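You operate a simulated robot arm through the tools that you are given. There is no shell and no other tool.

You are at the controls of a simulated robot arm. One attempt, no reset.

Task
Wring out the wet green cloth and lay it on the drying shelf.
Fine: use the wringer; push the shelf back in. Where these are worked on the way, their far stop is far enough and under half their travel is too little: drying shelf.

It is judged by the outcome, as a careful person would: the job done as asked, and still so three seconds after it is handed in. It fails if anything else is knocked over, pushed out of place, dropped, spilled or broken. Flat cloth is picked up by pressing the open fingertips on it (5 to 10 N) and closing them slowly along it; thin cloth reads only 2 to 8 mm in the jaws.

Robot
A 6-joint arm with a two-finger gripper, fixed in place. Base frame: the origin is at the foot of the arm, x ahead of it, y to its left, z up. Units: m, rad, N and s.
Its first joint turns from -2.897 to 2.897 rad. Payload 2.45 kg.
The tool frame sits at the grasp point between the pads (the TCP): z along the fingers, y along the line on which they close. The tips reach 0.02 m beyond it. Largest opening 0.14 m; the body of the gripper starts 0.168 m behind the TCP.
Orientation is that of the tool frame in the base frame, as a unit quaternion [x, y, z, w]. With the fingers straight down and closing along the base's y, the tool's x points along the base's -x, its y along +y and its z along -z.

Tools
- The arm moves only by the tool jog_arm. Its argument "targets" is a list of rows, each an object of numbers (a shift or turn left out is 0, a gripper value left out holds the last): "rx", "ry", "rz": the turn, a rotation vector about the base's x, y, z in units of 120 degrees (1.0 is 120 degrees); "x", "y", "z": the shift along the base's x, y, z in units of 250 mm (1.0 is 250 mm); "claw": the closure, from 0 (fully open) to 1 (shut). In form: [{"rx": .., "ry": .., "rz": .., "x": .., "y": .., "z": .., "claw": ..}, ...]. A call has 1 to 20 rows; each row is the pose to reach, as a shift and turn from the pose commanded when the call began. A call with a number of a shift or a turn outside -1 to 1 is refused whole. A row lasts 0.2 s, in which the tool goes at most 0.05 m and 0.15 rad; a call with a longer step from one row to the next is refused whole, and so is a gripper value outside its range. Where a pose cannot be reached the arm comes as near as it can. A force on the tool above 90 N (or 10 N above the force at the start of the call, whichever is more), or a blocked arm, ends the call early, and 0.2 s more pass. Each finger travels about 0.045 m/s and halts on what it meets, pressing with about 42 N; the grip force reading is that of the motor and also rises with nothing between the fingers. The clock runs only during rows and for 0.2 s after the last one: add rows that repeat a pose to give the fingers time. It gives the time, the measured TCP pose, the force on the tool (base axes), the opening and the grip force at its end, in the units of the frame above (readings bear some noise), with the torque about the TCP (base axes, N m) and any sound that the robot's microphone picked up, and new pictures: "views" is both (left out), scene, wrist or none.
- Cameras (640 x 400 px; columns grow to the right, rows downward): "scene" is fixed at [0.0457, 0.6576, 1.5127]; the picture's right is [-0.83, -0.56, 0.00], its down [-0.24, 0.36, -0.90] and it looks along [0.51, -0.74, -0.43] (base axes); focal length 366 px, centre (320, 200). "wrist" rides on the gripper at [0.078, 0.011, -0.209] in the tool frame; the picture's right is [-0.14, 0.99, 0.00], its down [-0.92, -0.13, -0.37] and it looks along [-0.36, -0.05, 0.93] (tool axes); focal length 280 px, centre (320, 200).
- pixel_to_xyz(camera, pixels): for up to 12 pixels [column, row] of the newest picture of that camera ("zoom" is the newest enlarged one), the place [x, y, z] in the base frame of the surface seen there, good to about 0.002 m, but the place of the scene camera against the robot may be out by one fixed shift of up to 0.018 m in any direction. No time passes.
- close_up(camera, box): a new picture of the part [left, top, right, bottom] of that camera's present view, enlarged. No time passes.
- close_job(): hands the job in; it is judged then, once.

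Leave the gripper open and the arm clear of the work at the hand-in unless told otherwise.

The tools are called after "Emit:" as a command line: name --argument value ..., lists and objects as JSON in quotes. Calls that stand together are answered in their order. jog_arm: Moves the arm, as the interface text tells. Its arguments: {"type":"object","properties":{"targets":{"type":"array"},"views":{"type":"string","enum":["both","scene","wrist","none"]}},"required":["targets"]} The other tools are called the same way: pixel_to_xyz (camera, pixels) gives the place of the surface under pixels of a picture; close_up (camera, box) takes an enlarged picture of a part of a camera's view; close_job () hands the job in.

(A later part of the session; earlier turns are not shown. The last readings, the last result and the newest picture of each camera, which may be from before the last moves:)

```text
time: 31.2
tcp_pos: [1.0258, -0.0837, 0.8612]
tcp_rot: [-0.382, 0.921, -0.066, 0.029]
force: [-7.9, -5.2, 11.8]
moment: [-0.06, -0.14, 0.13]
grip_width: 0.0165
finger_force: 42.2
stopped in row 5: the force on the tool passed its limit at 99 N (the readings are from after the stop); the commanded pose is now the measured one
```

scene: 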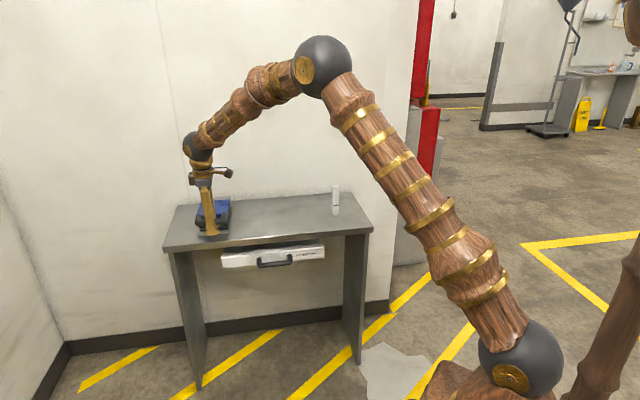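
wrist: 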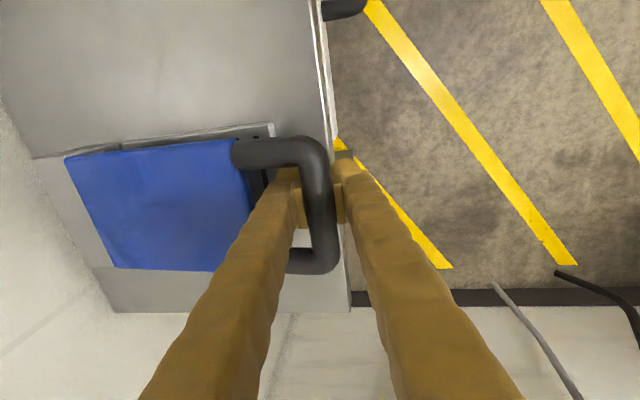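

The force reached its limit at z 0.861, so the lever is against a stop or the squeezed cloth. I check where the plate and bar lie.

Emit:
pixel_to_xyz --camera "wrist" --pixels '[[90, 170], [160, 165], [225, 160], [225, 210], [130, 240], [240, 155], [285, 150], [312, 170], [322, 200], [325, 240], [265, 160], [298, 235]]'

Emit:
close_up --camera "wrist" --box '[60, 90, 380, 290]'

Emit:
close_up --camera "scene" --box '[170, 170, 250, 250]'

```text
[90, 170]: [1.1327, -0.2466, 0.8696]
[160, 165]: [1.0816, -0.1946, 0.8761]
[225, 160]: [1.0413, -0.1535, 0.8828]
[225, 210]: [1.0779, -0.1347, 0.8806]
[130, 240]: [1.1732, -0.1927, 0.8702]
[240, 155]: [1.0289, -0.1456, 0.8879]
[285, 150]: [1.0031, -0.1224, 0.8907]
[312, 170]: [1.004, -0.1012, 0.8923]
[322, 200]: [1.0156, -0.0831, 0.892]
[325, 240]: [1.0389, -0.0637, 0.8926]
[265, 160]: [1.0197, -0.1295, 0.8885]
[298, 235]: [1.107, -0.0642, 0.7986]
```

```text
2.00 times, centred on (220, 190) of wrist
```

zoom: 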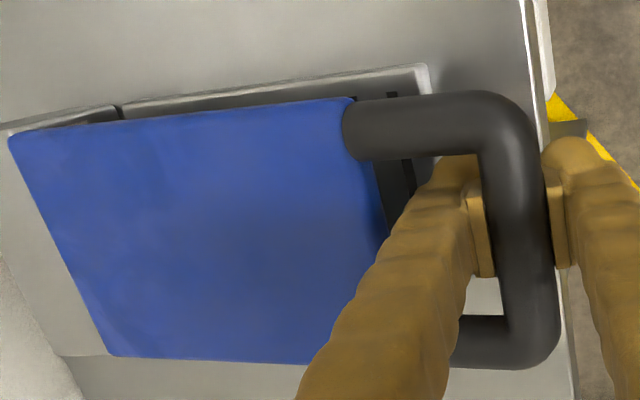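

```text
5.00 times, centred on (210, 210) of scene
```

zoom: 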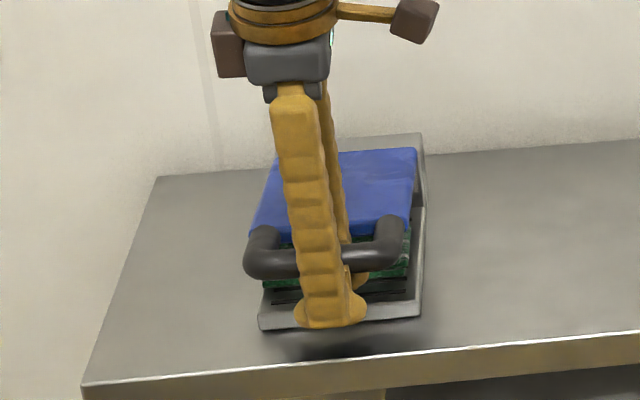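

The bar's centre is at z 0.883 with the plate about 6° above level: the cloth resists and the pads have slid down over the bar. I'll open, rise above the bar, shut the fingers and straighten the hand, then push down on the bar from above.

Emit:
jog_arm --targets '[{"claw": 0.85}, {"claw": 0.7}, {"claw": 0.65}, {"claw": 0.65}, {"z": 0.08, "claw": 0.65}, {"z": 0.18, "claw": 0.65}, {"z": 0.28, "claw": 0.65}, {"z": 0.36, "claw": 0.65}, {"x": -0.012, "y": 0.012, "z": 0.36, "rx": 0.025, "ry": 0.025, "claw": 0.85}, {"x": -0.024, "y": 0.024, "z": 0.36, "rx": 0.0489, "ry": 0.0489, "claw": 1.0}, {"x": -0.024, "y": 0.024, "z": 0.36, "rx": 0.0489, "ry": 0.0489, "claw": 1.0}, {"x": -0.024, "y": 0.024, "z": 0.36, "rx": 0.0489, "ry": 0.0489, "claw": 1.0}, {"x": -0.024, "y": 0.024, "z": 0.36, "rx": 0.0489, "ry": 0.0489, "claw": 1.0}]'

```text
time: 33.7
tcp_pos: [1.0232, -0.0834, 0.9437]
tcp_rot: [-0.382, 0.924, -0.001, 0.002]
force: [82.5, -43.2, -50.0]
moment: [2.38, 3.76, 1.13]
grip_width: 0.0667
finger_force: 33.3
stopped in row 12: the force on the tool passed its limit at 95 N (the readings are from after the stop); the commanded pose is now the measured one
```

scene: 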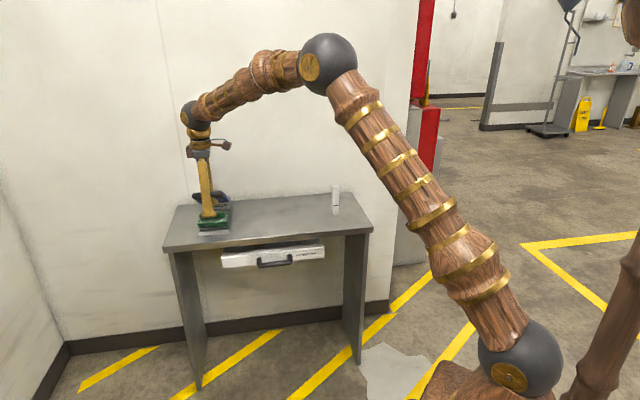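
wrist: 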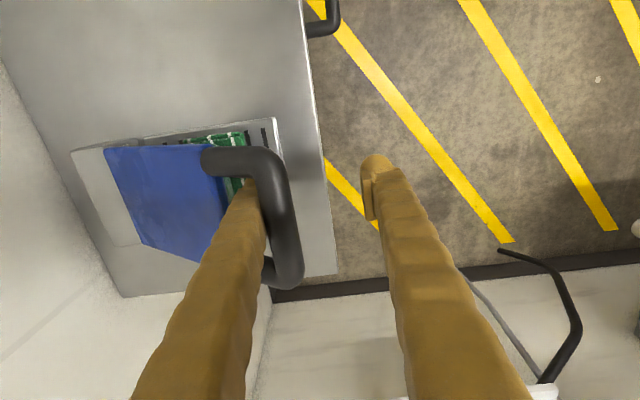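

The handle followed the hand upward and the inner finger is now hooked behind the bar, with about 90 N on it. I measure where the lever is before freeing it.

Emit:
pixel_to_xyz --camera "wrist" --pixels '[[130, 160], [200, 150], [150, 235], [215, 158], [250, 158], [275, 190], [285, 220], [290, 260], [278, 280], [268, 175], [235, 185], [228, 138]]'

Emit:
close_up --camera "scene" --box '[170, 130, 250, 250]'

Emit:
close_up --camera "wrist" --box '[90, 100, 330, 300]'

```text
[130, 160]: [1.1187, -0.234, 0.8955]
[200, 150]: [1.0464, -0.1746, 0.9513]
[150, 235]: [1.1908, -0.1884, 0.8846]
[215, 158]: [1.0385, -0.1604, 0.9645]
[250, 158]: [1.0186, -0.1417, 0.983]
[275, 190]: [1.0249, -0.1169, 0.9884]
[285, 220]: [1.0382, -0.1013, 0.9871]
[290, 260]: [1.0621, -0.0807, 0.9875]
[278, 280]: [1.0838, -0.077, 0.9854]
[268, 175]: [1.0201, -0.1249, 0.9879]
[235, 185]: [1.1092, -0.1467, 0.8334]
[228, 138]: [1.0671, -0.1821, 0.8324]
```

```text
3.33 times, centred on (210, 190) of scene
```

zoom: 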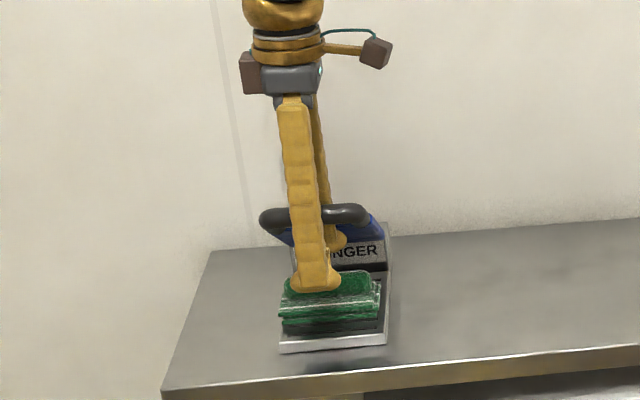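

```text
2.00 times, centred on (210, 200) of wrist
```

zoom: 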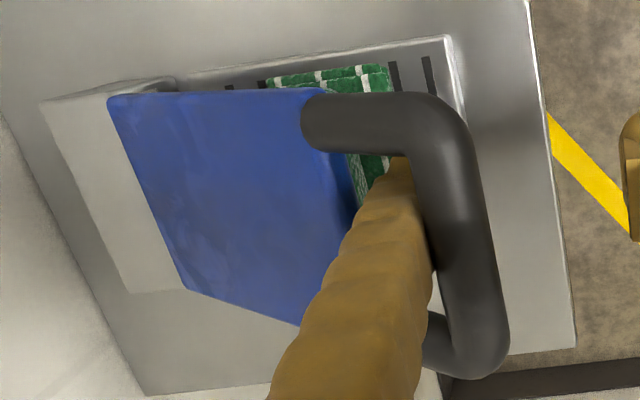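

The lever rose to about 58° (bar centre ≈ n −0.806, z 0.978). I open the fingers to free the bar, centre them around it and lift straight clear.

Emit:
jog_arm --targets '[{"claw": 0.5}, {"claw": 0.4}, {"claw": 0.4}, {"x": 0.014, "y": -0.014, "claw": 0.4}, {"x": 0.028, "y": -0.028, "claw": 0.4}, {"x": 0.028, "y": -0.028, "claw": 0.4}]'

```text
time: 35.1
tcp_pos: [1.0274, -0.0873, 0.9483]
tcp_rot: [-0.382, 0.924, 0.002, 0.001]
force: [0.7, 0.1, 1.0]
moment: [0.06, 0.0, -0.01]
grip_width: 0.0843
finger_force: 0.5
```

scene: 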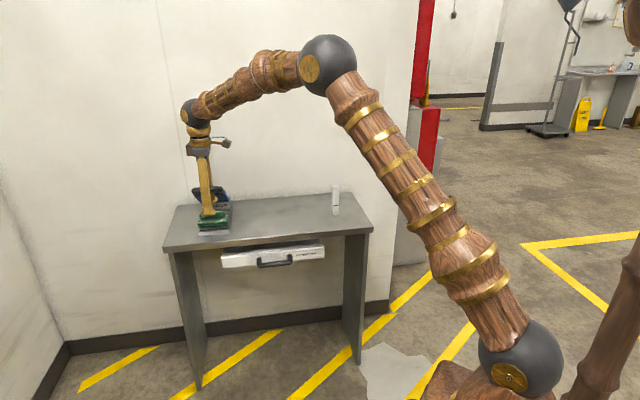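
wrist: 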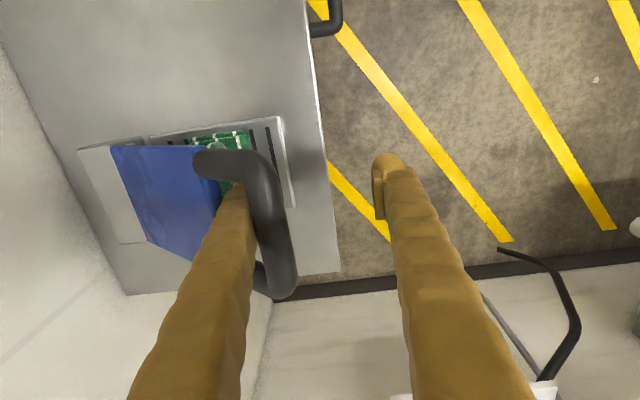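

The force is zero. I check where the bar is now.

Emit:
pixel_to_xyz --camera "wrist" --pixels '[[266, 190], [258, 190], [276, 190], [275, 230], [225, 160], [195, 165], [225, 140], [205, 140]]'

```text
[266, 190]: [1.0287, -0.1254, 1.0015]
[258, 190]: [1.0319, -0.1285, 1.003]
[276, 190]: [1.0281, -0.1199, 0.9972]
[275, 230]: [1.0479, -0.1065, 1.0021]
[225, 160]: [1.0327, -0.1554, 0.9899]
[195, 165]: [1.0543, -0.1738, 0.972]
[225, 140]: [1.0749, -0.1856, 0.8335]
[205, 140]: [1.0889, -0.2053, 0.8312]
```

The bar has drifted up with the finger (now z≈0.993), so the lever is lightly sprung upward and pushes back on the cloth. A grip pointing down slips, so I'll press with the hand horizontal and a finger lying on top of the bar. First I lift out.

Emit:
jog_arm --targets '[{"z": 0.1}, {"z": 0.2}, {"z": 0.32}, {"z": 0.44}, {"z": 0.56}, {"z": 0.66}, {"z": 0.66}]'

```text
time: 35.7
tcp_pos: [1.0302, -0.0888, 0.9769]
tcp_rot: [-0.383, 0.924, 0.002, 0.0]
force: [46.7, -18.7, -39.6]
moment: [2.01, 2.82, 1.15]
grip_width: 0.105
finger_force: 15.6
stopped in row 2: the force on the tool passed its limit at 112 N (the readings are from after the stop); the commanded pose is now the measured one
```

scene: 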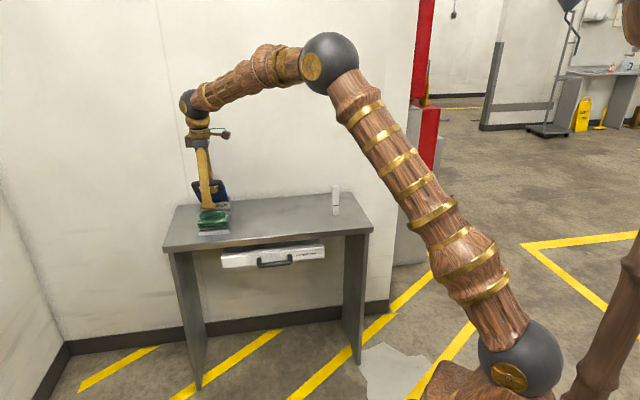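
wrist: 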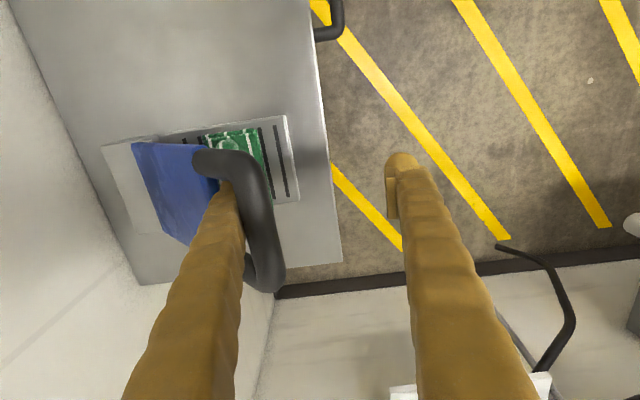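

Lifting straight up wedges the inner finger in the loop (the bar's arc moves into it). The clean way out is to grip the bar again and swing it back upright with the hand turned horizontal, where retreating is free. I close on the bar while moving the hand 44 mm toward the wall, so the inner finger stays where it is.

Emit:
jog_arm --targets '[{"x": 0.018, "y": -0.018, "claw": 0.3}, {"x": 0.043, "y": -0.043, "claw": 0.43}, {"x": 0.068, "y": -0.068, "claw": 0.55}, {"x": 0.092, "y": -0.092, "claw": 0.67}, {"x": 0.117, "y": -0.117, "claw": 0.79}, {"x": 0.124, "y": -0.124, "claw": 0.9}, {"x": 0.124, "y": -0.124, "claw": 1.0}, {"x": 0.124, "y": -0.124, "claw": 1.0}]'

```text
time: 37.5
tcp_pos: [1.0592, -0.1206, 0.9785]
tcp_rot: [-0.382, 0.924, 0.001, 0.0]
force: [24.7, -13.6, -22.4]
moment: [0.55, 0.84, 0.09]
grip_width: 0.0
finger_force: 20.4
```

scene: 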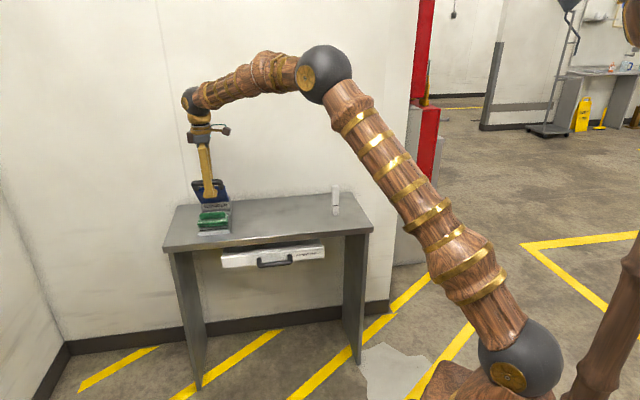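
wrist: 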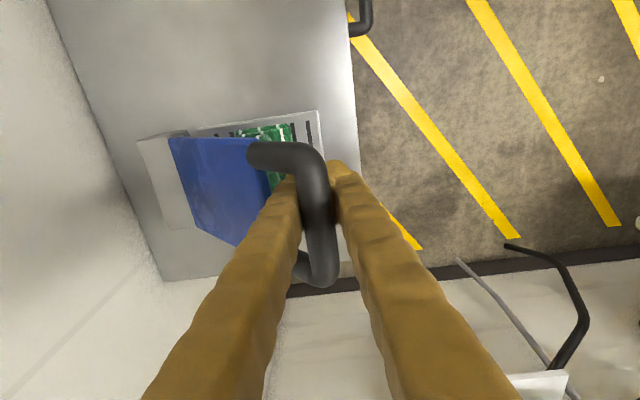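

The tips have met below the bar (width 0): the bar sits above the pads, between the finger shafts, which explains the hooking. I measure the bar's height.

Emit:
pixel_to_xyz --camera "wrist" --pixels '[[312, 170], [320, 200], [322, 240], [318, 270], [260, 152], [290, 150], [180, 150], [240, 145], [230, 230]]'

Emit:
close_up --camera "wrist" --box '[150, 100, 390, 300]'

Emit:
close_up --camera "scene" --box '[170, 110, 250, 240]'

```text
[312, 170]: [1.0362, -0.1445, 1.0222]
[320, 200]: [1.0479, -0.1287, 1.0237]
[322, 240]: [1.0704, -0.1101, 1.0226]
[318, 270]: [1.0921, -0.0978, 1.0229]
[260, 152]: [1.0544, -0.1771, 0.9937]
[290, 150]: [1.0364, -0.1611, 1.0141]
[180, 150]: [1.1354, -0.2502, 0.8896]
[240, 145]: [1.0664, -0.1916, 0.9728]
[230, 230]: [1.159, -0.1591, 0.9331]
```

```text
2.00 times, centred on (270, 200) of wrist
```

zoom: 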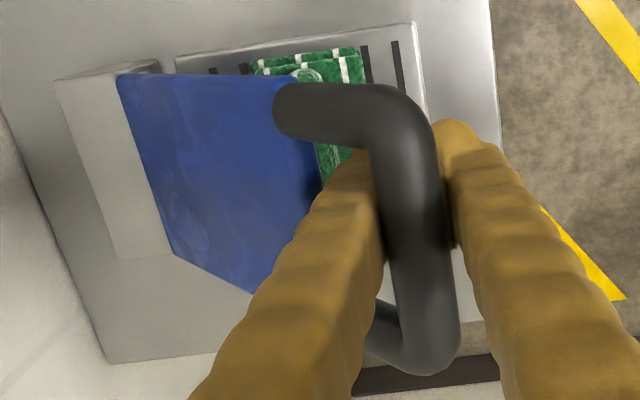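

```text
3.08 times, centred on (210, 175) of scene
```

zoom: 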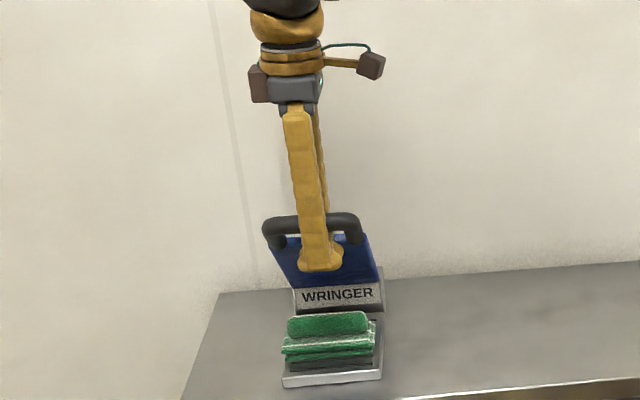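

The bar centre is at z 1.014, 35 mm above the pads, with the lever at about 48°. I open just to about 33 mm (room for the bar without touching the plate edge) and see whether the lever stays by itself.

Emit:
jog_arm --targets '[{"claw": 0.85}, {"claw": 0.76}, {"claw": 0.76}, {"claw": 0.76}, {"claw": 0.76}]'

Emit:
pixel_to_xyz --camera "wrist" --pixels '[[320, 200], [312, 170], [322, 240], [260, 152], [240, 145]]'

```text
time: 38.7
tcp_pos: [1.0593, -0.1199, 0.9816]
tcp_rot: [-0.382, 0.924, 0.001, -0.001]
force: [0.6, -0.4, 0.3]
moment: [0.01, 0.01, 0.01]
grip_width: 0.0337
finger_force: 0.1
```

scene: 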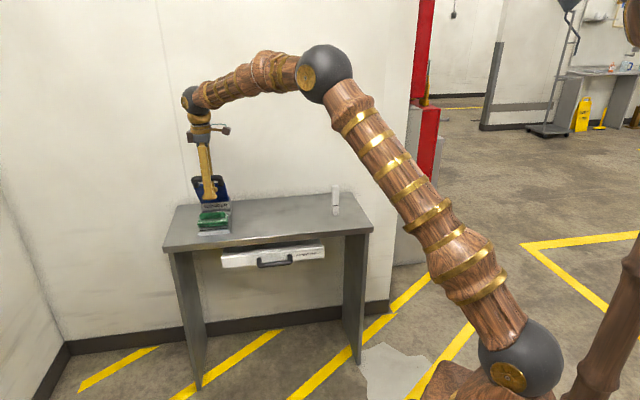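
wrist: 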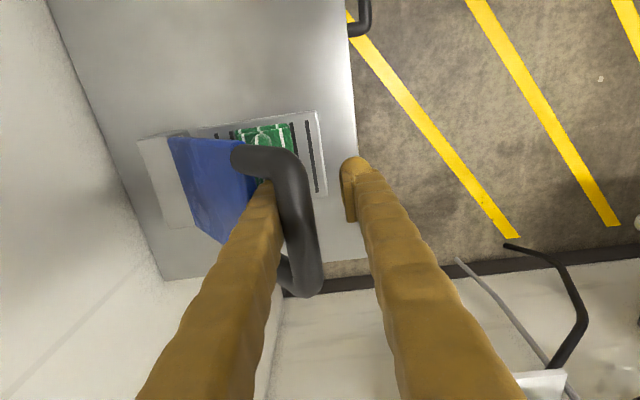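

```text
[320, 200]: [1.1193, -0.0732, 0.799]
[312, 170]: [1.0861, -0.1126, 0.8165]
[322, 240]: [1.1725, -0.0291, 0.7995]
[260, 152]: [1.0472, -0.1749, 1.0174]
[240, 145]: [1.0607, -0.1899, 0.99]
```

The bar follows the inner finger, so the lever is lightly sprung upward. Before freeing it, I look closely at the cloth to see whether the press already changed it.

Emit:
close_up --camera "wrist" --box '[180, 100, 340, 200]'

Emit:
close_up --camera "scene" --box '[180, 160, 250, 245]'

Emit:
pixel_to_xyz --camera "wrist" --pixels '[[255, 135], [262, 150], [285, 140], [250, 128], [275, 160], [290, 160], [275, 190], [290, 200], [298, 230], [305, 260], [283, 165]]'

```text
4.00 times, centred on (260, 150) of wrist
```

zoom: 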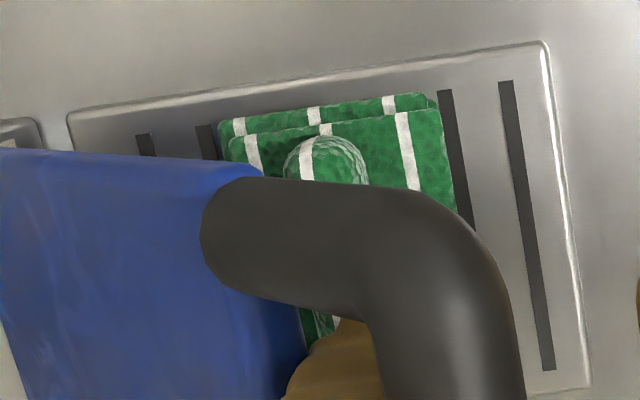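

```text
4.71 times, centred on (215, 202) of scene
```

zoom: 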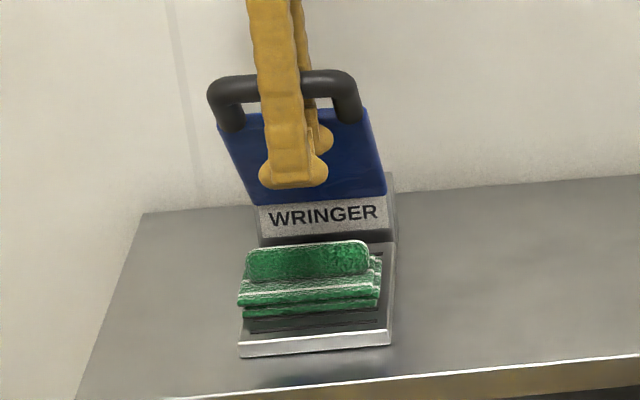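

```text
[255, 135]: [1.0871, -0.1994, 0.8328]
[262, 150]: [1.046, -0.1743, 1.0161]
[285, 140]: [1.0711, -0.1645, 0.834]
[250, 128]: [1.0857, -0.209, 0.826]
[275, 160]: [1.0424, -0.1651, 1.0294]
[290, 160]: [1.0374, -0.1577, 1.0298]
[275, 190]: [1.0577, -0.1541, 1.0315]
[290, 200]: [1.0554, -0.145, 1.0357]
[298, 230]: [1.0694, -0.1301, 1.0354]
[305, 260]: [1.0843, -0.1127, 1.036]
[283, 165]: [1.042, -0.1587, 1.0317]
```

The cloth still shows its fold, and I can't tell whether it is wrung. Next I need to get the finger out of the loop. I close lightly around the bar so I control it, then bring the lever flatter, where the loop leaves the most room for the finger to lift out.

Emit:
jog_arm --targets '[{"x": 0.012, "y": -0.012, "claw": 0.82}, {"x": 0.025, "y": -0.025, "claw": 0.9}, {"x": 0.037, "y": -0.037, "claw": 1.0}, {"x": 0.037, "y": -0.037, "claw": 1.0}]' --views "wrist"

Emit:
pixel_to_xyz --camera "wrist" --pixels '[[300, 170], [310, 180], [315, 200], [320, 210], [325, 230], [300, 150]]'

```text
time: 39.7
tcp_pos: [1.0676, -0.1291, 0.981]
tcp_rot: [-0.382, 0.924, 0.0, 0.0]
force: [0.6, -1.4, -0.3]
moment: [0.07, 0.08, 0.04]
grip_width: 0.0001
finger_force: 28.9
```

wrist: 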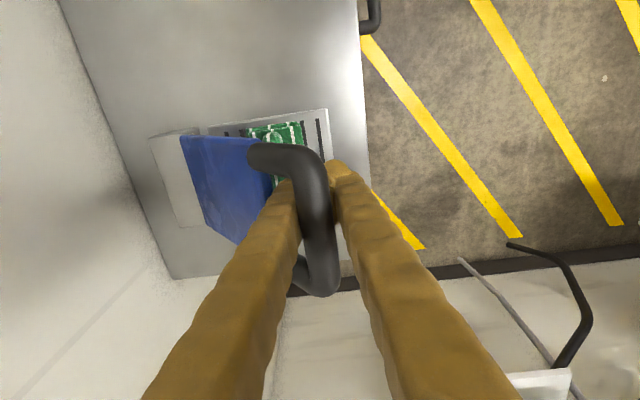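

```text
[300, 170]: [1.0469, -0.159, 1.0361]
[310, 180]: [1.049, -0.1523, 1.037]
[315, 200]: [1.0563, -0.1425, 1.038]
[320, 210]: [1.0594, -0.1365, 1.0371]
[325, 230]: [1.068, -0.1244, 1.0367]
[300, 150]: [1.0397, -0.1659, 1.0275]
```

The fingers are closed around the bar at 43° with practically no load. I follow the arc down to about 76°.

Emit:
jog_arm --targets '[{"x": -0.034, "y": 0.034, "z": -0.05}, {"x": -0.0687, "y": 0.0687, "z": -0.106}, {"x": -0.096, "y": 0.096, "z": -0.16}, {"x": -0.1208, "y": 0.1208, "z": -0.216}, {"x": -0.142, "y": 0.142, "z": -0.275}, {"x": -0.1618, "y": 0.1618, "z": -0.335}, {"x": -0.178, "y": 0.178, "z": -0.4}, {"x": -0.1909, "y": 0.1909, "z": -0.461}, {"x": -0.1909, "y": 0.1909, "z": -0.461}]' --views "wrist"

Emit:
pixel_to_xyz --camera "wrist" --pixels '[[300, 170], [310, 180], [315, 200], [320, 210], [325, 230], [300, 150]]'

```text
time: 41.7
tcp_pos: [1.0227, -0.0834, 0.8646]
tcp_rot: [-0.383, 0.924, 0.0, 0.001]
force: [69.0, -36.2, -12.6]
moment: [1.62, 2.92, 0.39]
grip_width: 0.0
finger_force: 30.0
```

wrist: 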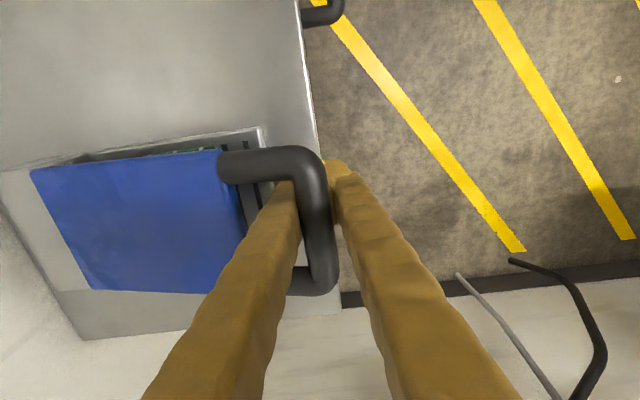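

```text
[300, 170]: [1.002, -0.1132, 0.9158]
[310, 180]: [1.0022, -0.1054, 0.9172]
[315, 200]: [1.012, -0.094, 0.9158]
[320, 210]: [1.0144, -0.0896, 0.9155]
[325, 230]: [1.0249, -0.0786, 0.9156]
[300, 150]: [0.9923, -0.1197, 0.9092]
```

The lever is at 77° (bar z 0.907, 42 mm above the pads). I relieve the 3 mm of strain, then open in small steps while lifting out briskly, keeping the inner finger in the middle of the loop.

Emit:
jog_arm --targets '[{"x": 0.0085, "y": -0.0085}, {"x": 0.0085, "y": -0.0085, "claw": 0.86}, {"x": 0.0085, "y": -0.0085, "z": 0.1, "claw": 0.76}, {"x": 0.0085, "y": -0.0085, "z": 0.26, "claw": 0.64}, {"x": 0.0085, "y": -0.0085, "z": 0.44, "claw": 0.6}, {"x": 0.0085, "y": -0.0085, "z": 0.62, "claw": 0.6}]'

```text
time: 42.9
tcp_pos: [1.0261, -0.0892, 0.9626]
tcp_rot: [-0.381, 0.925, -0.002, 0.0]
force: [56.3, -25.5, -40.9]
moment: [2.1, 2.93, 1.11]
grip_width: 0.0831
finger_force: 20.6
stopped in row 6: the force on the tool passed its limit at 115 N (the readings are from after the stop); the commanded pose is now the measured one
```

scene: 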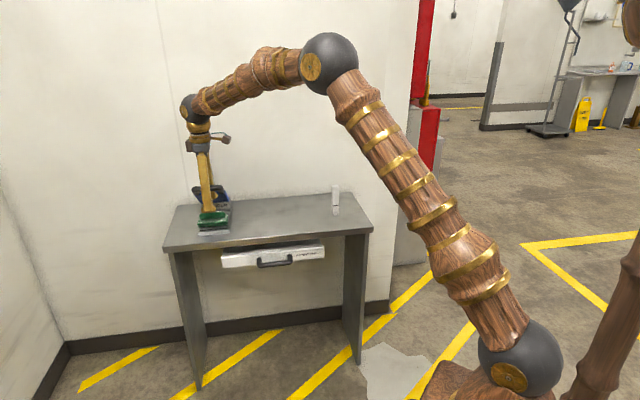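
wrist: 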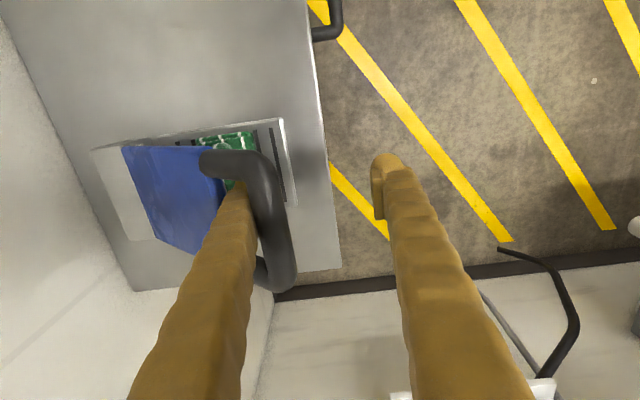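

The lever follows the finger up and jams by friction again. I measure how far the bar now sits above the pads, since each lift seems to slide it a little.

Emit:
pixel_to_xyz --camera "wrist" --pixels '[[258, 180], [265, 200], [272, 200], [275, 220], [280, 250], [225, 160], [205, 155], [190, 155], [240, 160]]'

Emit:
close_up --camera "wrist" --box '[90, 110, 430, 310]'

```text
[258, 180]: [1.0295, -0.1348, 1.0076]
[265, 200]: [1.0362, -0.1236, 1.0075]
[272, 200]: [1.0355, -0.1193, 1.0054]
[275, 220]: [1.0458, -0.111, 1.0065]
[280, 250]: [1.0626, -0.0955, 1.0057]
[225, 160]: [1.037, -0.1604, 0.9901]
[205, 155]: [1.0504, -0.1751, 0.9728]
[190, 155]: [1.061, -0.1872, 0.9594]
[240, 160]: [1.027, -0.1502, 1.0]
```

```text
1.88 times, centred on (260, 210) of wrist
```

zoom: 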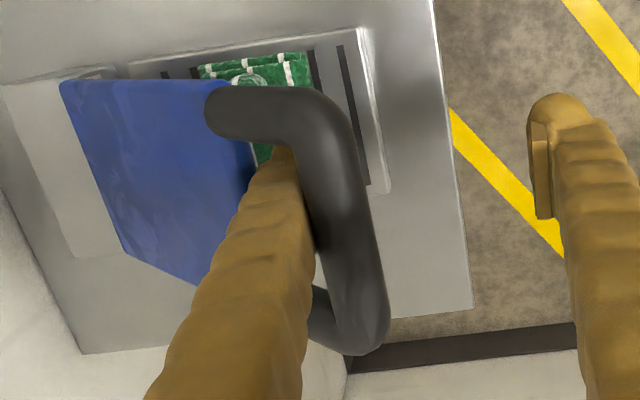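

The bar is 35 mm above the pads, down from 42, so a brisk release slides it down. My plan: clamp, flatten to 80°, then open and lift at full speed so the pads come up to the bar before the lever catches up. With the bar at the pads I can then regrip it and turn the hand out parallel to the lever. First I clamp and flatten.

Emit:
jog_arm --targets '[{"x": 0.014, "y": -0.014, "claw": 0.5}, {"x": 0.034, "y": -0.034, "claw": 0.62}, {"x": 0.054, "y": -0.054, "claw": 0.75}, {"x": 0.0735, "y": -0.0735, "claw": 0.88}, {"x": 0.089, "y": -0.089, "claw": 1.0}, {"x": 0.089, "y": -0.089, "claw": 1.0}, {"x": 0.0635, "y": -0.0635, "z": -0.062}, {"x": 0.04, "y": -0.04, "z": -0.131}, {"x": 0.018, "y": -0.018, "z": -0.198}, {"x": 0.001, "y": -0.001, "z": -0.267}, {"x": -0.013, "y": 0.013, "z": -0.34}, {"x": -0.02, "y": 0.02, "z": -0.412}, {"x": -0.02, "y": 0.02, "z": -0.412}]' --views "wrist"

Emit:
pixel_to_xyz --camera "wrist" --pixels '[[300, 170], [310, 180], [315, 200], [320, 210], [325, 230], [300, 150]]'

```text
time: 45.7
tcp_pos: [1.0205, -0.0832, 0.8643]
tcp_rot: [-0.38, 0.925, 0.0, -0.001]
force: [40.0, -69.6, -10.2]
moment: [2.4, 1.43, 0.01]
grip_width: 0.0012
finger_force: 30.6
```

wrist: 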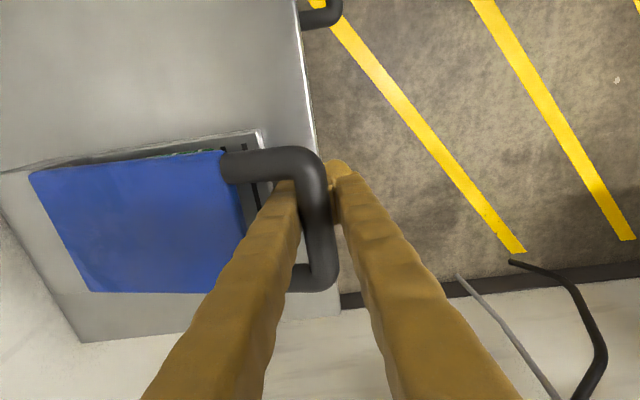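

```text
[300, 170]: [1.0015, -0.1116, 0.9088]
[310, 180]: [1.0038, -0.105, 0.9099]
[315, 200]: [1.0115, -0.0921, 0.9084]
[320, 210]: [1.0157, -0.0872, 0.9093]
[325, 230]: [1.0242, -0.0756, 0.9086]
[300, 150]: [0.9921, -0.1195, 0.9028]
```

Bar 36 mm above the pads, lever at 79°. Now the quick release: relieve, open, and lift at full speed with a slight drift toward the wall.

Emit:
jog_arm --targets '[{"x": 0.0085, "y": -0.0085}, {"x": 0.0085, "y": -0.0085, "z": 0.02, "claw": 0.78}, {"x": 0.018, "y": -0.018, "z": 0.21, "claw": 0.6}, {"x": 0.032, "y": -0.032, "z": 0.4, "claw": 0.5}, {"x": 0.05, "y": -0.05, "z": 0.59, "claw": 0.45}]'

Emit:
pixel_to_xyz --camera "wrist" --pixels '[[258, 180], [265, 200], [272, 200], [275, 220], [280, 250], [225, 160], [205, 155], [285, 200], [295, 200]]'

```text
time: 46.9
tcp_pos: [1.0332, -0.0973, 0.983]
tcp_rot: [-0.38, 0.925, 0.0, -0.003]
force: [47.2, -19.0, -43.0]
moment: [2.27, 2.69, 1.15]
grip_width: 0.0983
finger_force: 15.8
stopped in row 5: the force on the tool passed its limit at 122 N (the readings are from after the stop); the commanded pose is now the measured one
```

scene: 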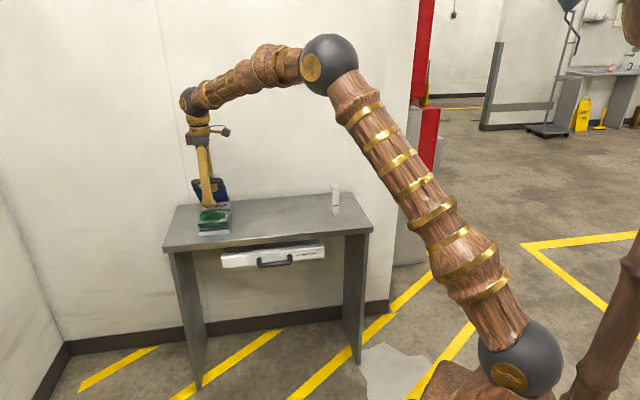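
wrist: 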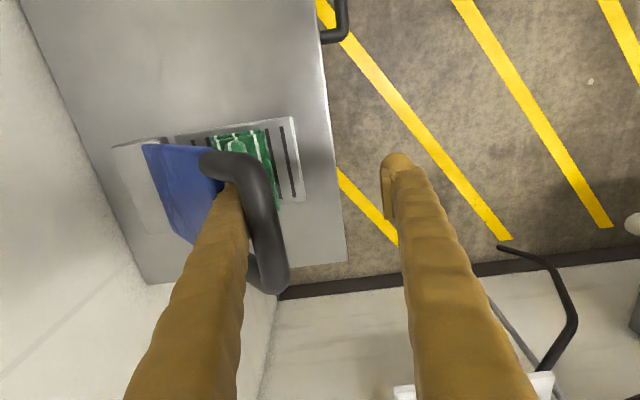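

```text
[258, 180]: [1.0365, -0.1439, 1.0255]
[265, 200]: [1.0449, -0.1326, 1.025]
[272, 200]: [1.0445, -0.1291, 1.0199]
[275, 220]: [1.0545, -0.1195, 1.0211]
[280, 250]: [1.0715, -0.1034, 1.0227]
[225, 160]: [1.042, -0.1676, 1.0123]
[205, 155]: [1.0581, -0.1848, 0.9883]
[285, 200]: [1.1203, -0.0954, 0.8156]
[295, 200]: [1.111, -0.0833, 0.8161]
```

The lever's light spring follows instantly, and the bar catches on the top edge of the inner pad 31 mm above the pad centre. By my measurements, the fingertip reaches 51 mm past the bar and the blue plate's edge is about 56 mm from it. So I can swing the hand forward about the bar, letting the tip sweep through the loop until the fingers are parallel to the lever, then draw them off its end. I do the first 24° of that swing.

Emit:
jog_arm --targets '[{"x": 0.0057, "y": -0.0057, "z": -0.008, "claw": 0.3}, {"x": 0.0187, "y": -0.0187, "z": -0.0256, "rx": -0.0471, "ry": -0.0471, "claw": 0.3}, {"x": 0.0334, "y": -0.0334, "z": -0.0408, "rx": -0.0943, "ry": -0.0943, "claw": 0.3}, {"x": 0.0495, "y": -0.0495, "z": -0.0524, "rx": -0.1414, "ry": -0.1414, "claw": 0.3}, {"x": 0.0495, "y": -0.0495, "z": -0.0524, "rx": -0.1414, "ry": -0.1414, "claw": 0.3}]'

Emit:
close_up --camera "wrist" --box '[90, 80, 430, 310]'

```text
time: 47.7
tcp_pos: [1.0407, -0.106, 0.9714]
tcp_rot: [-0.376, 0.916, -0.131, 0.05]
force: [17.3, -0.4, -15.1]
moment: [1.13, 1.5, 1.0]
grip_width: 0.0973
finger_force: 0.1
stopped in row 4: the force on the tool passed its limit at 97 N (the readings are from after the stop); the commanded pose is now the measured one
```

scene: 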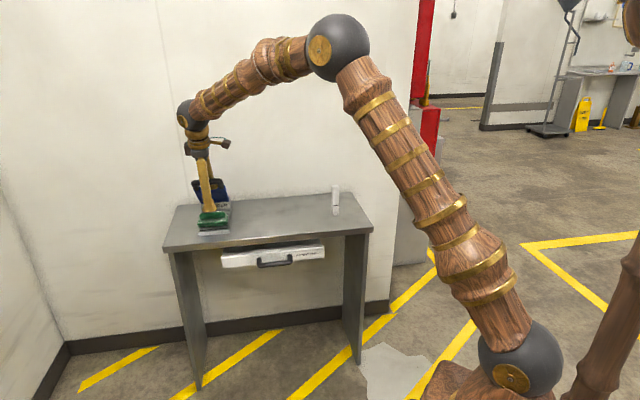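
wrist: 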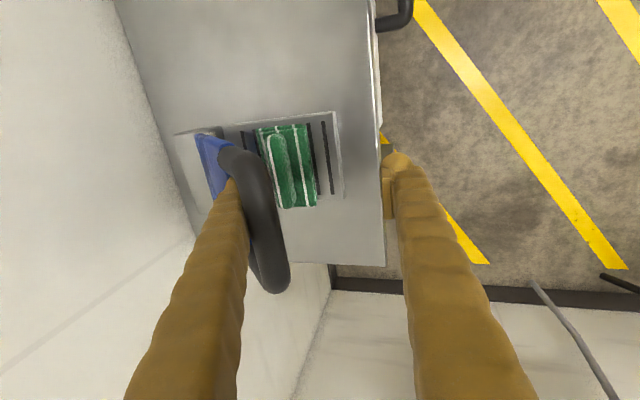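

```text
1.74 times, centred on (260, 195) of wrist
```

zoom: 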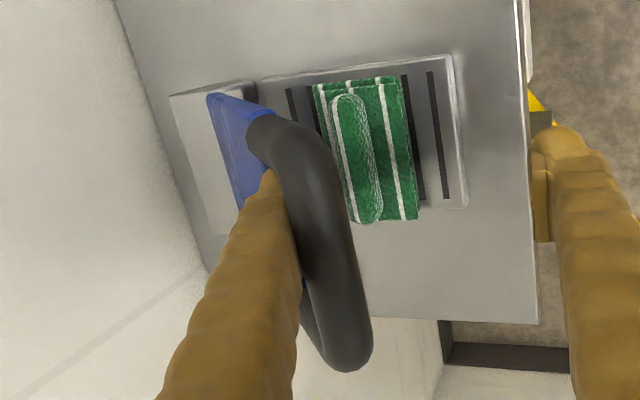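

It stopped at about 16° of swing (97 N), so something touches. I measure bar, plate edge and cloth.

Emit:
pixel_to_xyz --camera "wrist" --pixels '[[255, 180], [262, 200], [270, 220], [278, 250], [268, 180], [225, 160], [218, 170], [210, 150], [200, 140], [222, 180], [282, 160], [300, 160]]'

Emit:
close_up --camera "scene" --box '[170, 130, 250, 240]'

```text
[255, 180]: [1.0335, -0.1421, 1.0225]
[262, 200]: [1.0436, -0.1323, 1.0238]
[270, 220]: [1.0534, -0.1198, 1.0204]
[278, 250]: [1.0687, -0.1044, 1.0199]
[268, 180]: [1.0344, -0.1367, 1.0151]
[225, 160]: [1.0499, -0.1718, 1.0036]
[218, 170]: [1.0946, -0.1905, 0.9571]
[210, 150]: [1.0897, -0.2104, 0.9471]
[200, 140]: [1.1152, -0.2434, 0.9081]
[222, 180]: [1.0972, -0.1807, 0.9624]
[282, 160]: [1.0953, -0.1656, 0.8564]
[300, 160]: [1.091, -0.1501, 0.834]
```

```text
3.64 times, centred on (210, 185) of scene
```

zoom: 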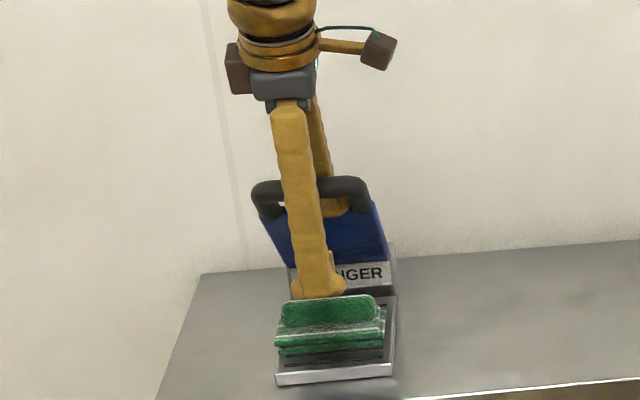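

The tip corner is catching the plate edge because the bar is 35 mm up the finger. I turn back 4° to relieve it, then draw the hand back 10 mm along the finger.

Emit:
jog_arm --targets '[{"x": -0.0082, "y": 0.0082, "z": 0.0064, "rx": 0.0236, "ry": 0.0236}, {"x": -0.0125, "y": 0.0125, "z": 0.025, "rx": 0.0236, "ry": 0.0236}, {"x": -0.0167, "y": 0.0167, "z": 0.0444, "rx": 0.0236, "ry": 0.0236}, {"x": -0.0167, "y": 0.0167, "z": 0.0444, "rx": 0.0236, "ry": 0.0236}]'

Emit:
pixel_to_xyz --camera "wrist" --pixels '[[255, 180], [262, 200], [270, 220], [278, 250], [268, 180], [225, 160], [218, 170], [210, 150], [200, 140]]'

```text
time: 48.6
tcp_pos: [1.0381, -0.1011, 0.9751]
tcp_rot: [-0.379, 0.92, -0.099, 0.036]
force: [29.4, -10.8, -26.6]
moment: [1.7, 1.33, 0.99]
grip_width: 0.1083
finger_force: 7.4
stopped in row 4: the force on the tool passed its limit at 100 N (the readings are from after the stop); the commanded pose is now the measured one
```

scene: 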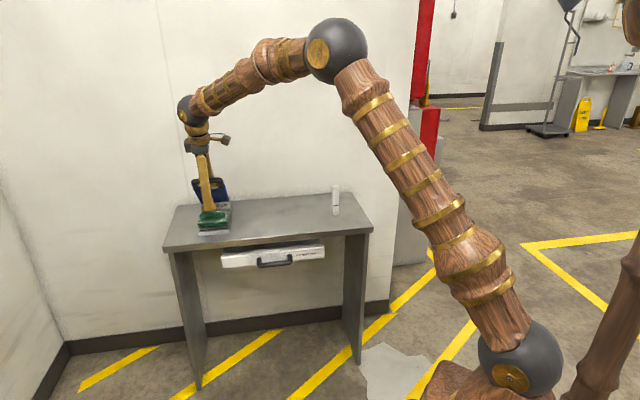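
wrist: 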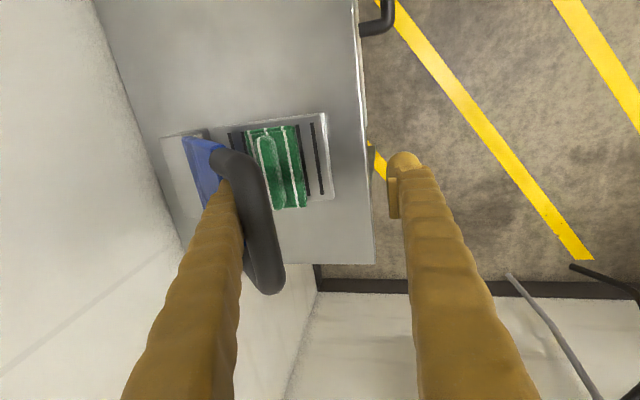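

```text
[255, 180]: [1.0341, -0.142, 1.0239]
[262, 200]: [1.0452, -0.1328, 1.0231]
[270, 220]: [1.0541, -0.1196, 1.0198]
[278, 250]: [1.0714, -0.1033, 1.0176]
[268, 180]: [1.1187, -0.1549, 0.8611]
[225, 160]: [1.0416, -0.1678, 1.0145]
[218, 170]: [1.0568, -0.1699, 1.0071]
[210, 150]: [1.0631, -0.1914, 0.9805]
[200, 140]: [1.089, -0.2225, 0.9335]
```

Every jam also shows a steady 15–25 N sideways push along the table, and the hand has drifted 8 mm off the loop's centre (u .6626 against .671). So the wide fingertip foot is probably catching in the loop's corner. I ease back, re-centre 8 mm sideways, straighten the hand and close around the bar again.

Emit:
jog_arm --targets '[{"x": 0.0127, "y": 0.0043, "z": -0.02}, {"x": 0.0268, "y": 0.0184, "z": -0.02}, {"x": 0.0311, "y": 0.0141, "z": -0.012, "rx": 0.0354, "ry": 0.0354, "claw": 0.35}, {"x": 0.0481, "y": -0.0029, "z": 0, "rx": 0.0707, "ry": 0.0707, "claw": 0.48}, {"x": 0.0622, "y": -0.017, "z": 0.008, "rx": 0.0707, "ry": 0.0707, "claw": 0.6}, {"x": 0.0763, "y": -0.0311, "z": 0.016, "rx": 0.0707, "ry": 0.0707, "claw": 0.73}, {"x": 0.0905, "y": -0.0453, "z": 0.02, "rx": 0.0707, "ry": 0.0707, "claw": 0.86}, {"x": 0.0975, "y": -0.0523, "z": 0.024, "rx": 0.0707, "ry": 0.0707, "claw": 1.0}, {"x": 0.0975, "y": -0.0523, "z": 0.024, "rx": 0.0707, "ry": 0.0707, "claw": 1.0}]'

Emit:
close_up --camera "wrist" --box '[150, 90, 400, 310]'

Emit:
pixel_to_xyz --camera "wrist" --pixels '[[310, 180], [315, 200], [320, 210], [318, 230], [300, 150], [265, 155], [318, 285], [300, 280], [300, 265]]'

```text
time: 50.6
tcp_pos: [1.0622, -0.1165, 0.9788]
tcp_rot: [-0.38, 0.925, -0.003, -0.004]
force: [49.5, -26.1, -43.9]
moment: [1.17, 1.22, 0.6]
grip_width: 0.0047
finger_force: 23.0
```

scene: 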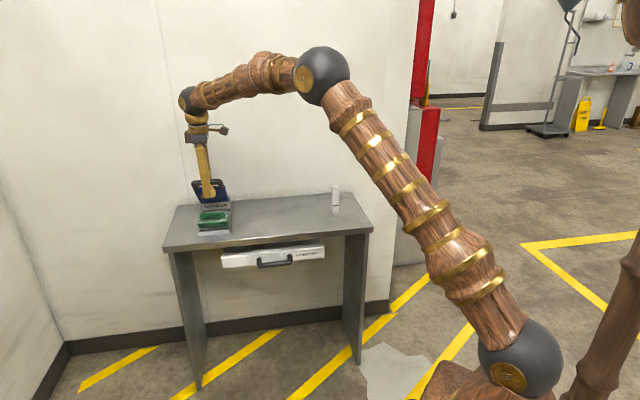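
wrist: 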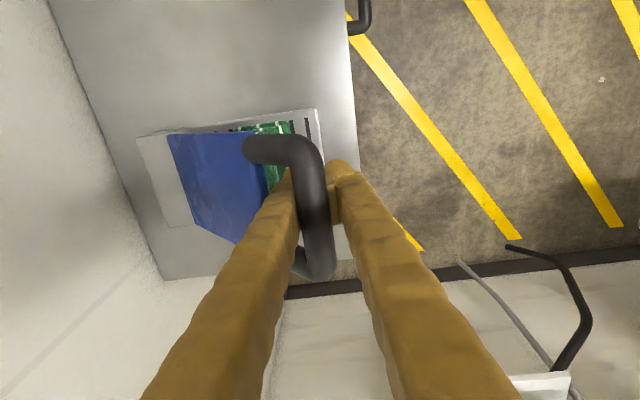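

```text
1.82 times, centred on (275, 200) of wrist
```

zoom: 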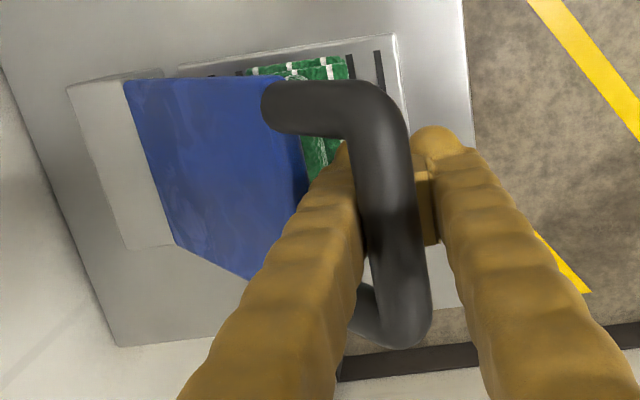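

```text
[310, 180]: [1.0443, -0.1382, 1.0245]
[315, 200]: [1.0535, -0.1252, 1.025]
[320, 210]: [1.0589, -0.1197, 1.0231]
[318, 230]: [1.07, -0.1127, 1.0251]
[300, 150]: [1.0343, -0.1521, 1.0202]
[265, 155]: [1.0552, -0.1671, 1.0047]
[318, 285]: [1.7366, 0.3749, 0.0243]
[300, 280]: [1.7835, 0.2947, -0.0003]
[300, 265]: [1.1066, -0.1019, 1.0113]
```

Centred now (u .669). I flatten the lever to about 78° again with the bar clamped, then open a little and look where the lever goes.

Emit:
jog_arm --targets '[{"x": 0.004, "y": -0.004, "z": -0.008}, {"x": -0.02, "y": 0.02, "z": -0.042}, {"x": -0.0407, "y": 0.0407, "z": -0.083}, {"x": -0.059, "y": 0.059, "z": -0.125}, {"x": -0.0764, "y": 0.0764, "z": -0.167}, {"x": -0.09, "y": 0.09, "z": -0.212}, {"x": -0.1018, "y": 0.1018, "z": -0.258}, {"x": -0.112, "y": 0.112, "z": -0.305}, {"x": -0.12, "y": 0.12, "z": -0.352}, {"x": -0.128, "y": 0.128, "z": -0.4}, {"x": -0.132, "y": 0.132, "z": -0.44}, {"x": -0.132, "y": 0.132, "z": -0.44}]' --views "wrist"

Emit:
pixel_to_xyz --camera "wrist" --pixels '[[310, 180], [315, 200], [320, 210], [318, 230], [300, 150]]'

```text
time: 51.1
tcp_pos: [1.06, -0.1153, 0.9744]
tcp_rot: [-0.38, 0.925, -0.003, -0.003]
force: [27.0, -9.1, -19.2]
moment: [0.49, 0.64, 0.26]
grip_width: 0.0
finger_force: 29.2
stopped in row 2: the force on the tool passed its limit at 92 N (the readings are from after the stop); the commanded pose is now the measured one
```

wrist: 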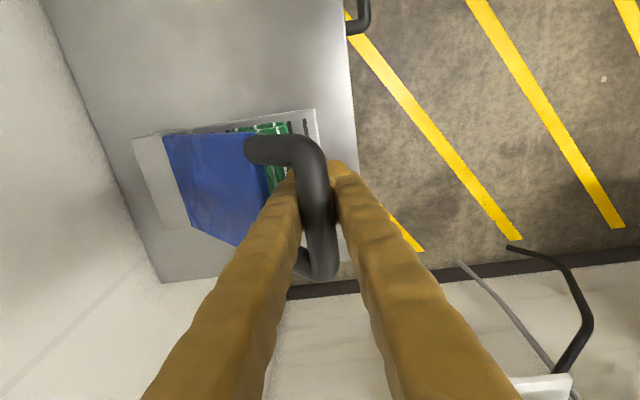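

```text
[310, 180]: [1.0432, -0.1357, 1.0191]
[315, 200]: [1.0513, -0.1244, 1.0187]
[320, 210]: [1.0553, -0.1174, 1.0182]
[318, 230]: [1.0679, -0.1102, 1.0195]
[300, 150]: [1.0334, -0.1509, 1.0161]
```

A force blip stopped it early. The bar is clamped properly now (width 0), so I repeat the flattening, with relief first.

Emit:
jog_arm --targets '[{"x": 0.003, "y": -0.003, "z": -0.004}, {"x": -0.019, "y": 0.019, "z": -0.036}, {"x": -0.038, "y": 0.038, "z": -0.075}, {"x": -0.056, "y": 0.056, "z": -0.117}, {"x": -0.0735, "y": 0.0735, "z": -0.16}, {"x": -0.088, "y": 0.088, "z": -0.204}, {"x": -0.1018, "y": 0.1018, "z": -0.25}, {"x": -0.112, "y": 0.112, "z": -0.297}, {"x": -0.1216, "y": 0.1216, "z": -0.344}, {"x": -0.128, "y": 0.128, "z": -0.384}, {"x": -0.132, "y": 0.132, "z": -0.424}, {"x": -0.132, "y": 0.132, "z": -0.424}]' --views "wrist"

Emit:
pixel_to_xyz --camera "wrist" --pixels '[[310, 180], [315, 200], [320, 210], [318, 230], [300, 150]]'

```text
time: 53.7
tcp_pos: [1.0264, -0.0806, 0.8686]
tcp_rot: [-0.38, 0.925, -0.003, -0.004]
force: [25.4, -15.1, -3.6]
moment: [0.65, 0.74, 0.19]
grip_width: 0.0001
finger_force: 29.4
```

wrist: 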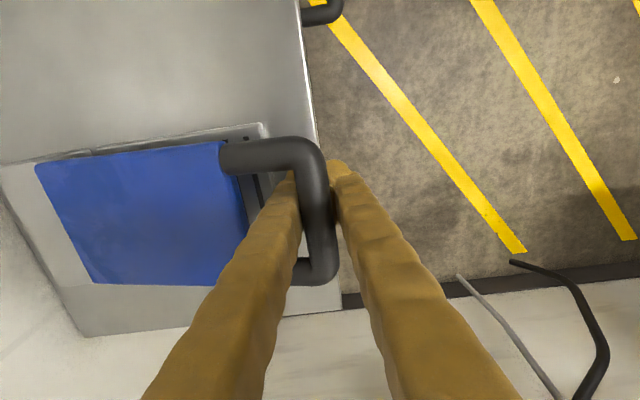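

```text
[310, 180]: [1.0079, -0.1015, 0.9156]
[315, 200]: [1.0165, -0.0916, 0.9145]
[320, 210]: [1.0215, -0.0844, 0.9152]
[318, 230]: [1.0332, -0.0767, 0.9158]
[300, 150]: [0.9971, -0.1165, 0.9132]
```

The lever is at 77° with little load. Now a test: open to about 28 mm for just one step and see how quickly the lever moves.

Emit:
jog_arm --targets '[{"claw": 0.8}]' --views "wrist"

Emit:
pixel_to_xyz --camera "wrist" --pixels '[[310, 180], [315, 200], [320, 210], [318, 230], [300, 190], [308, 210], [290, 200]]'

```text
time: 54.1
tcp_pos: [1.0256, -0.0808, 0.8694]
tcp_rot: [-0.381, 0.925, -0.002, -0.005]
force: [1.2, -0.6, -0.2]
moment: [0.01, 0.06, 0.04]
grip_width: 0.029
finger_force: 0.2
```

wrist: 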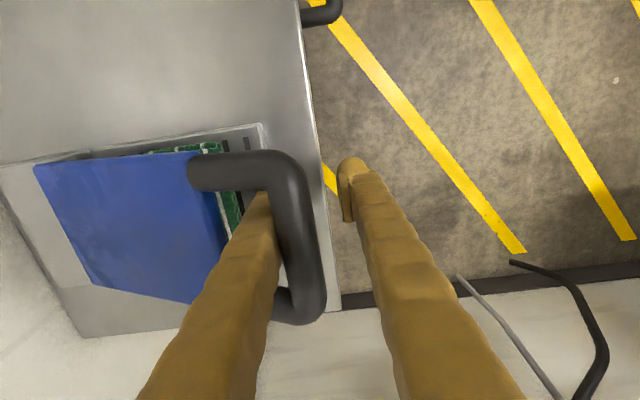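

```text
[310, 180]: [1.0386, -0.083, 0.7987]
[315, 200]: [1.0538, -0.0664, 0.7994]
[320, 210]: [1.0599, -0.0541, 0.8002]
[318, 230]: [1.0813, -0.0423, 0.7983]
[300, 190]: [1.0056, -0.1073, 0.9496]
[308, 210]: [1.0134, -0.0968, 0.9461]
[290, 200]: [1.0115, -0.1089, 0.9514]
```

In 0.4 s the spring carried the bar 36 mm up, to rest on the inner finger. Now I test whether the bar slides on the finger when I lift 20 mm in small steps with a slight sideways wiggle.

Emit:
jog_arm --targets '[{"x": 0.014, "y": 0.014, "z": 0.02}, {"x": -0.014, "y": -0.014, "z": 0.04}, {"x": 0.014, "y": 0.014, "z": 0.06}, {"x": 0, "y": 0, "z": 0.08}]' --views "wrist"

Emit:
pixel_to_xyz --camera "wrist" --pixels '[[310, 200], [300, 190], [308, 210], [290, 200], [280, 180], [295, 220], [285, 160]]'

```text
time: 55.1
tcp_pos: [1.0266, -0.081, 0.8886]
tcp_rot: [-0.38, 0.925, -0.002, -0.004]
force: [16.4, -8.0, -5.9]
moment: [0.54, 1.13, 0.26]
grip_width: 0.0346
finger_force: 4.9
```

wrist: 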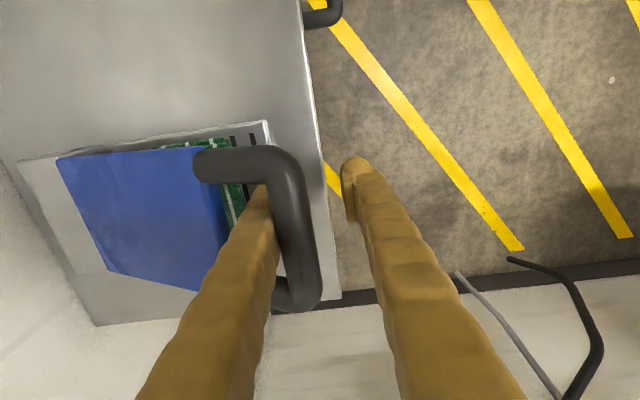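

```text
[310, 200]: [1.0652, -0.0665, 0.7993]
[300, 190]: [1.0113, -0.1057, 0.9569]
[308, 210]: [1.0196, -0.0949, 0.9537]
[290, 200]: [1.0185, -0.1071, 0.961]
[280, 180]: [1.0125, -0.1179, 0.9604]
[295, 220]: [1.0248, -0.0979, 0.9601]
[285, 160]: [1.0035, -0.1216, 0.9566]
```

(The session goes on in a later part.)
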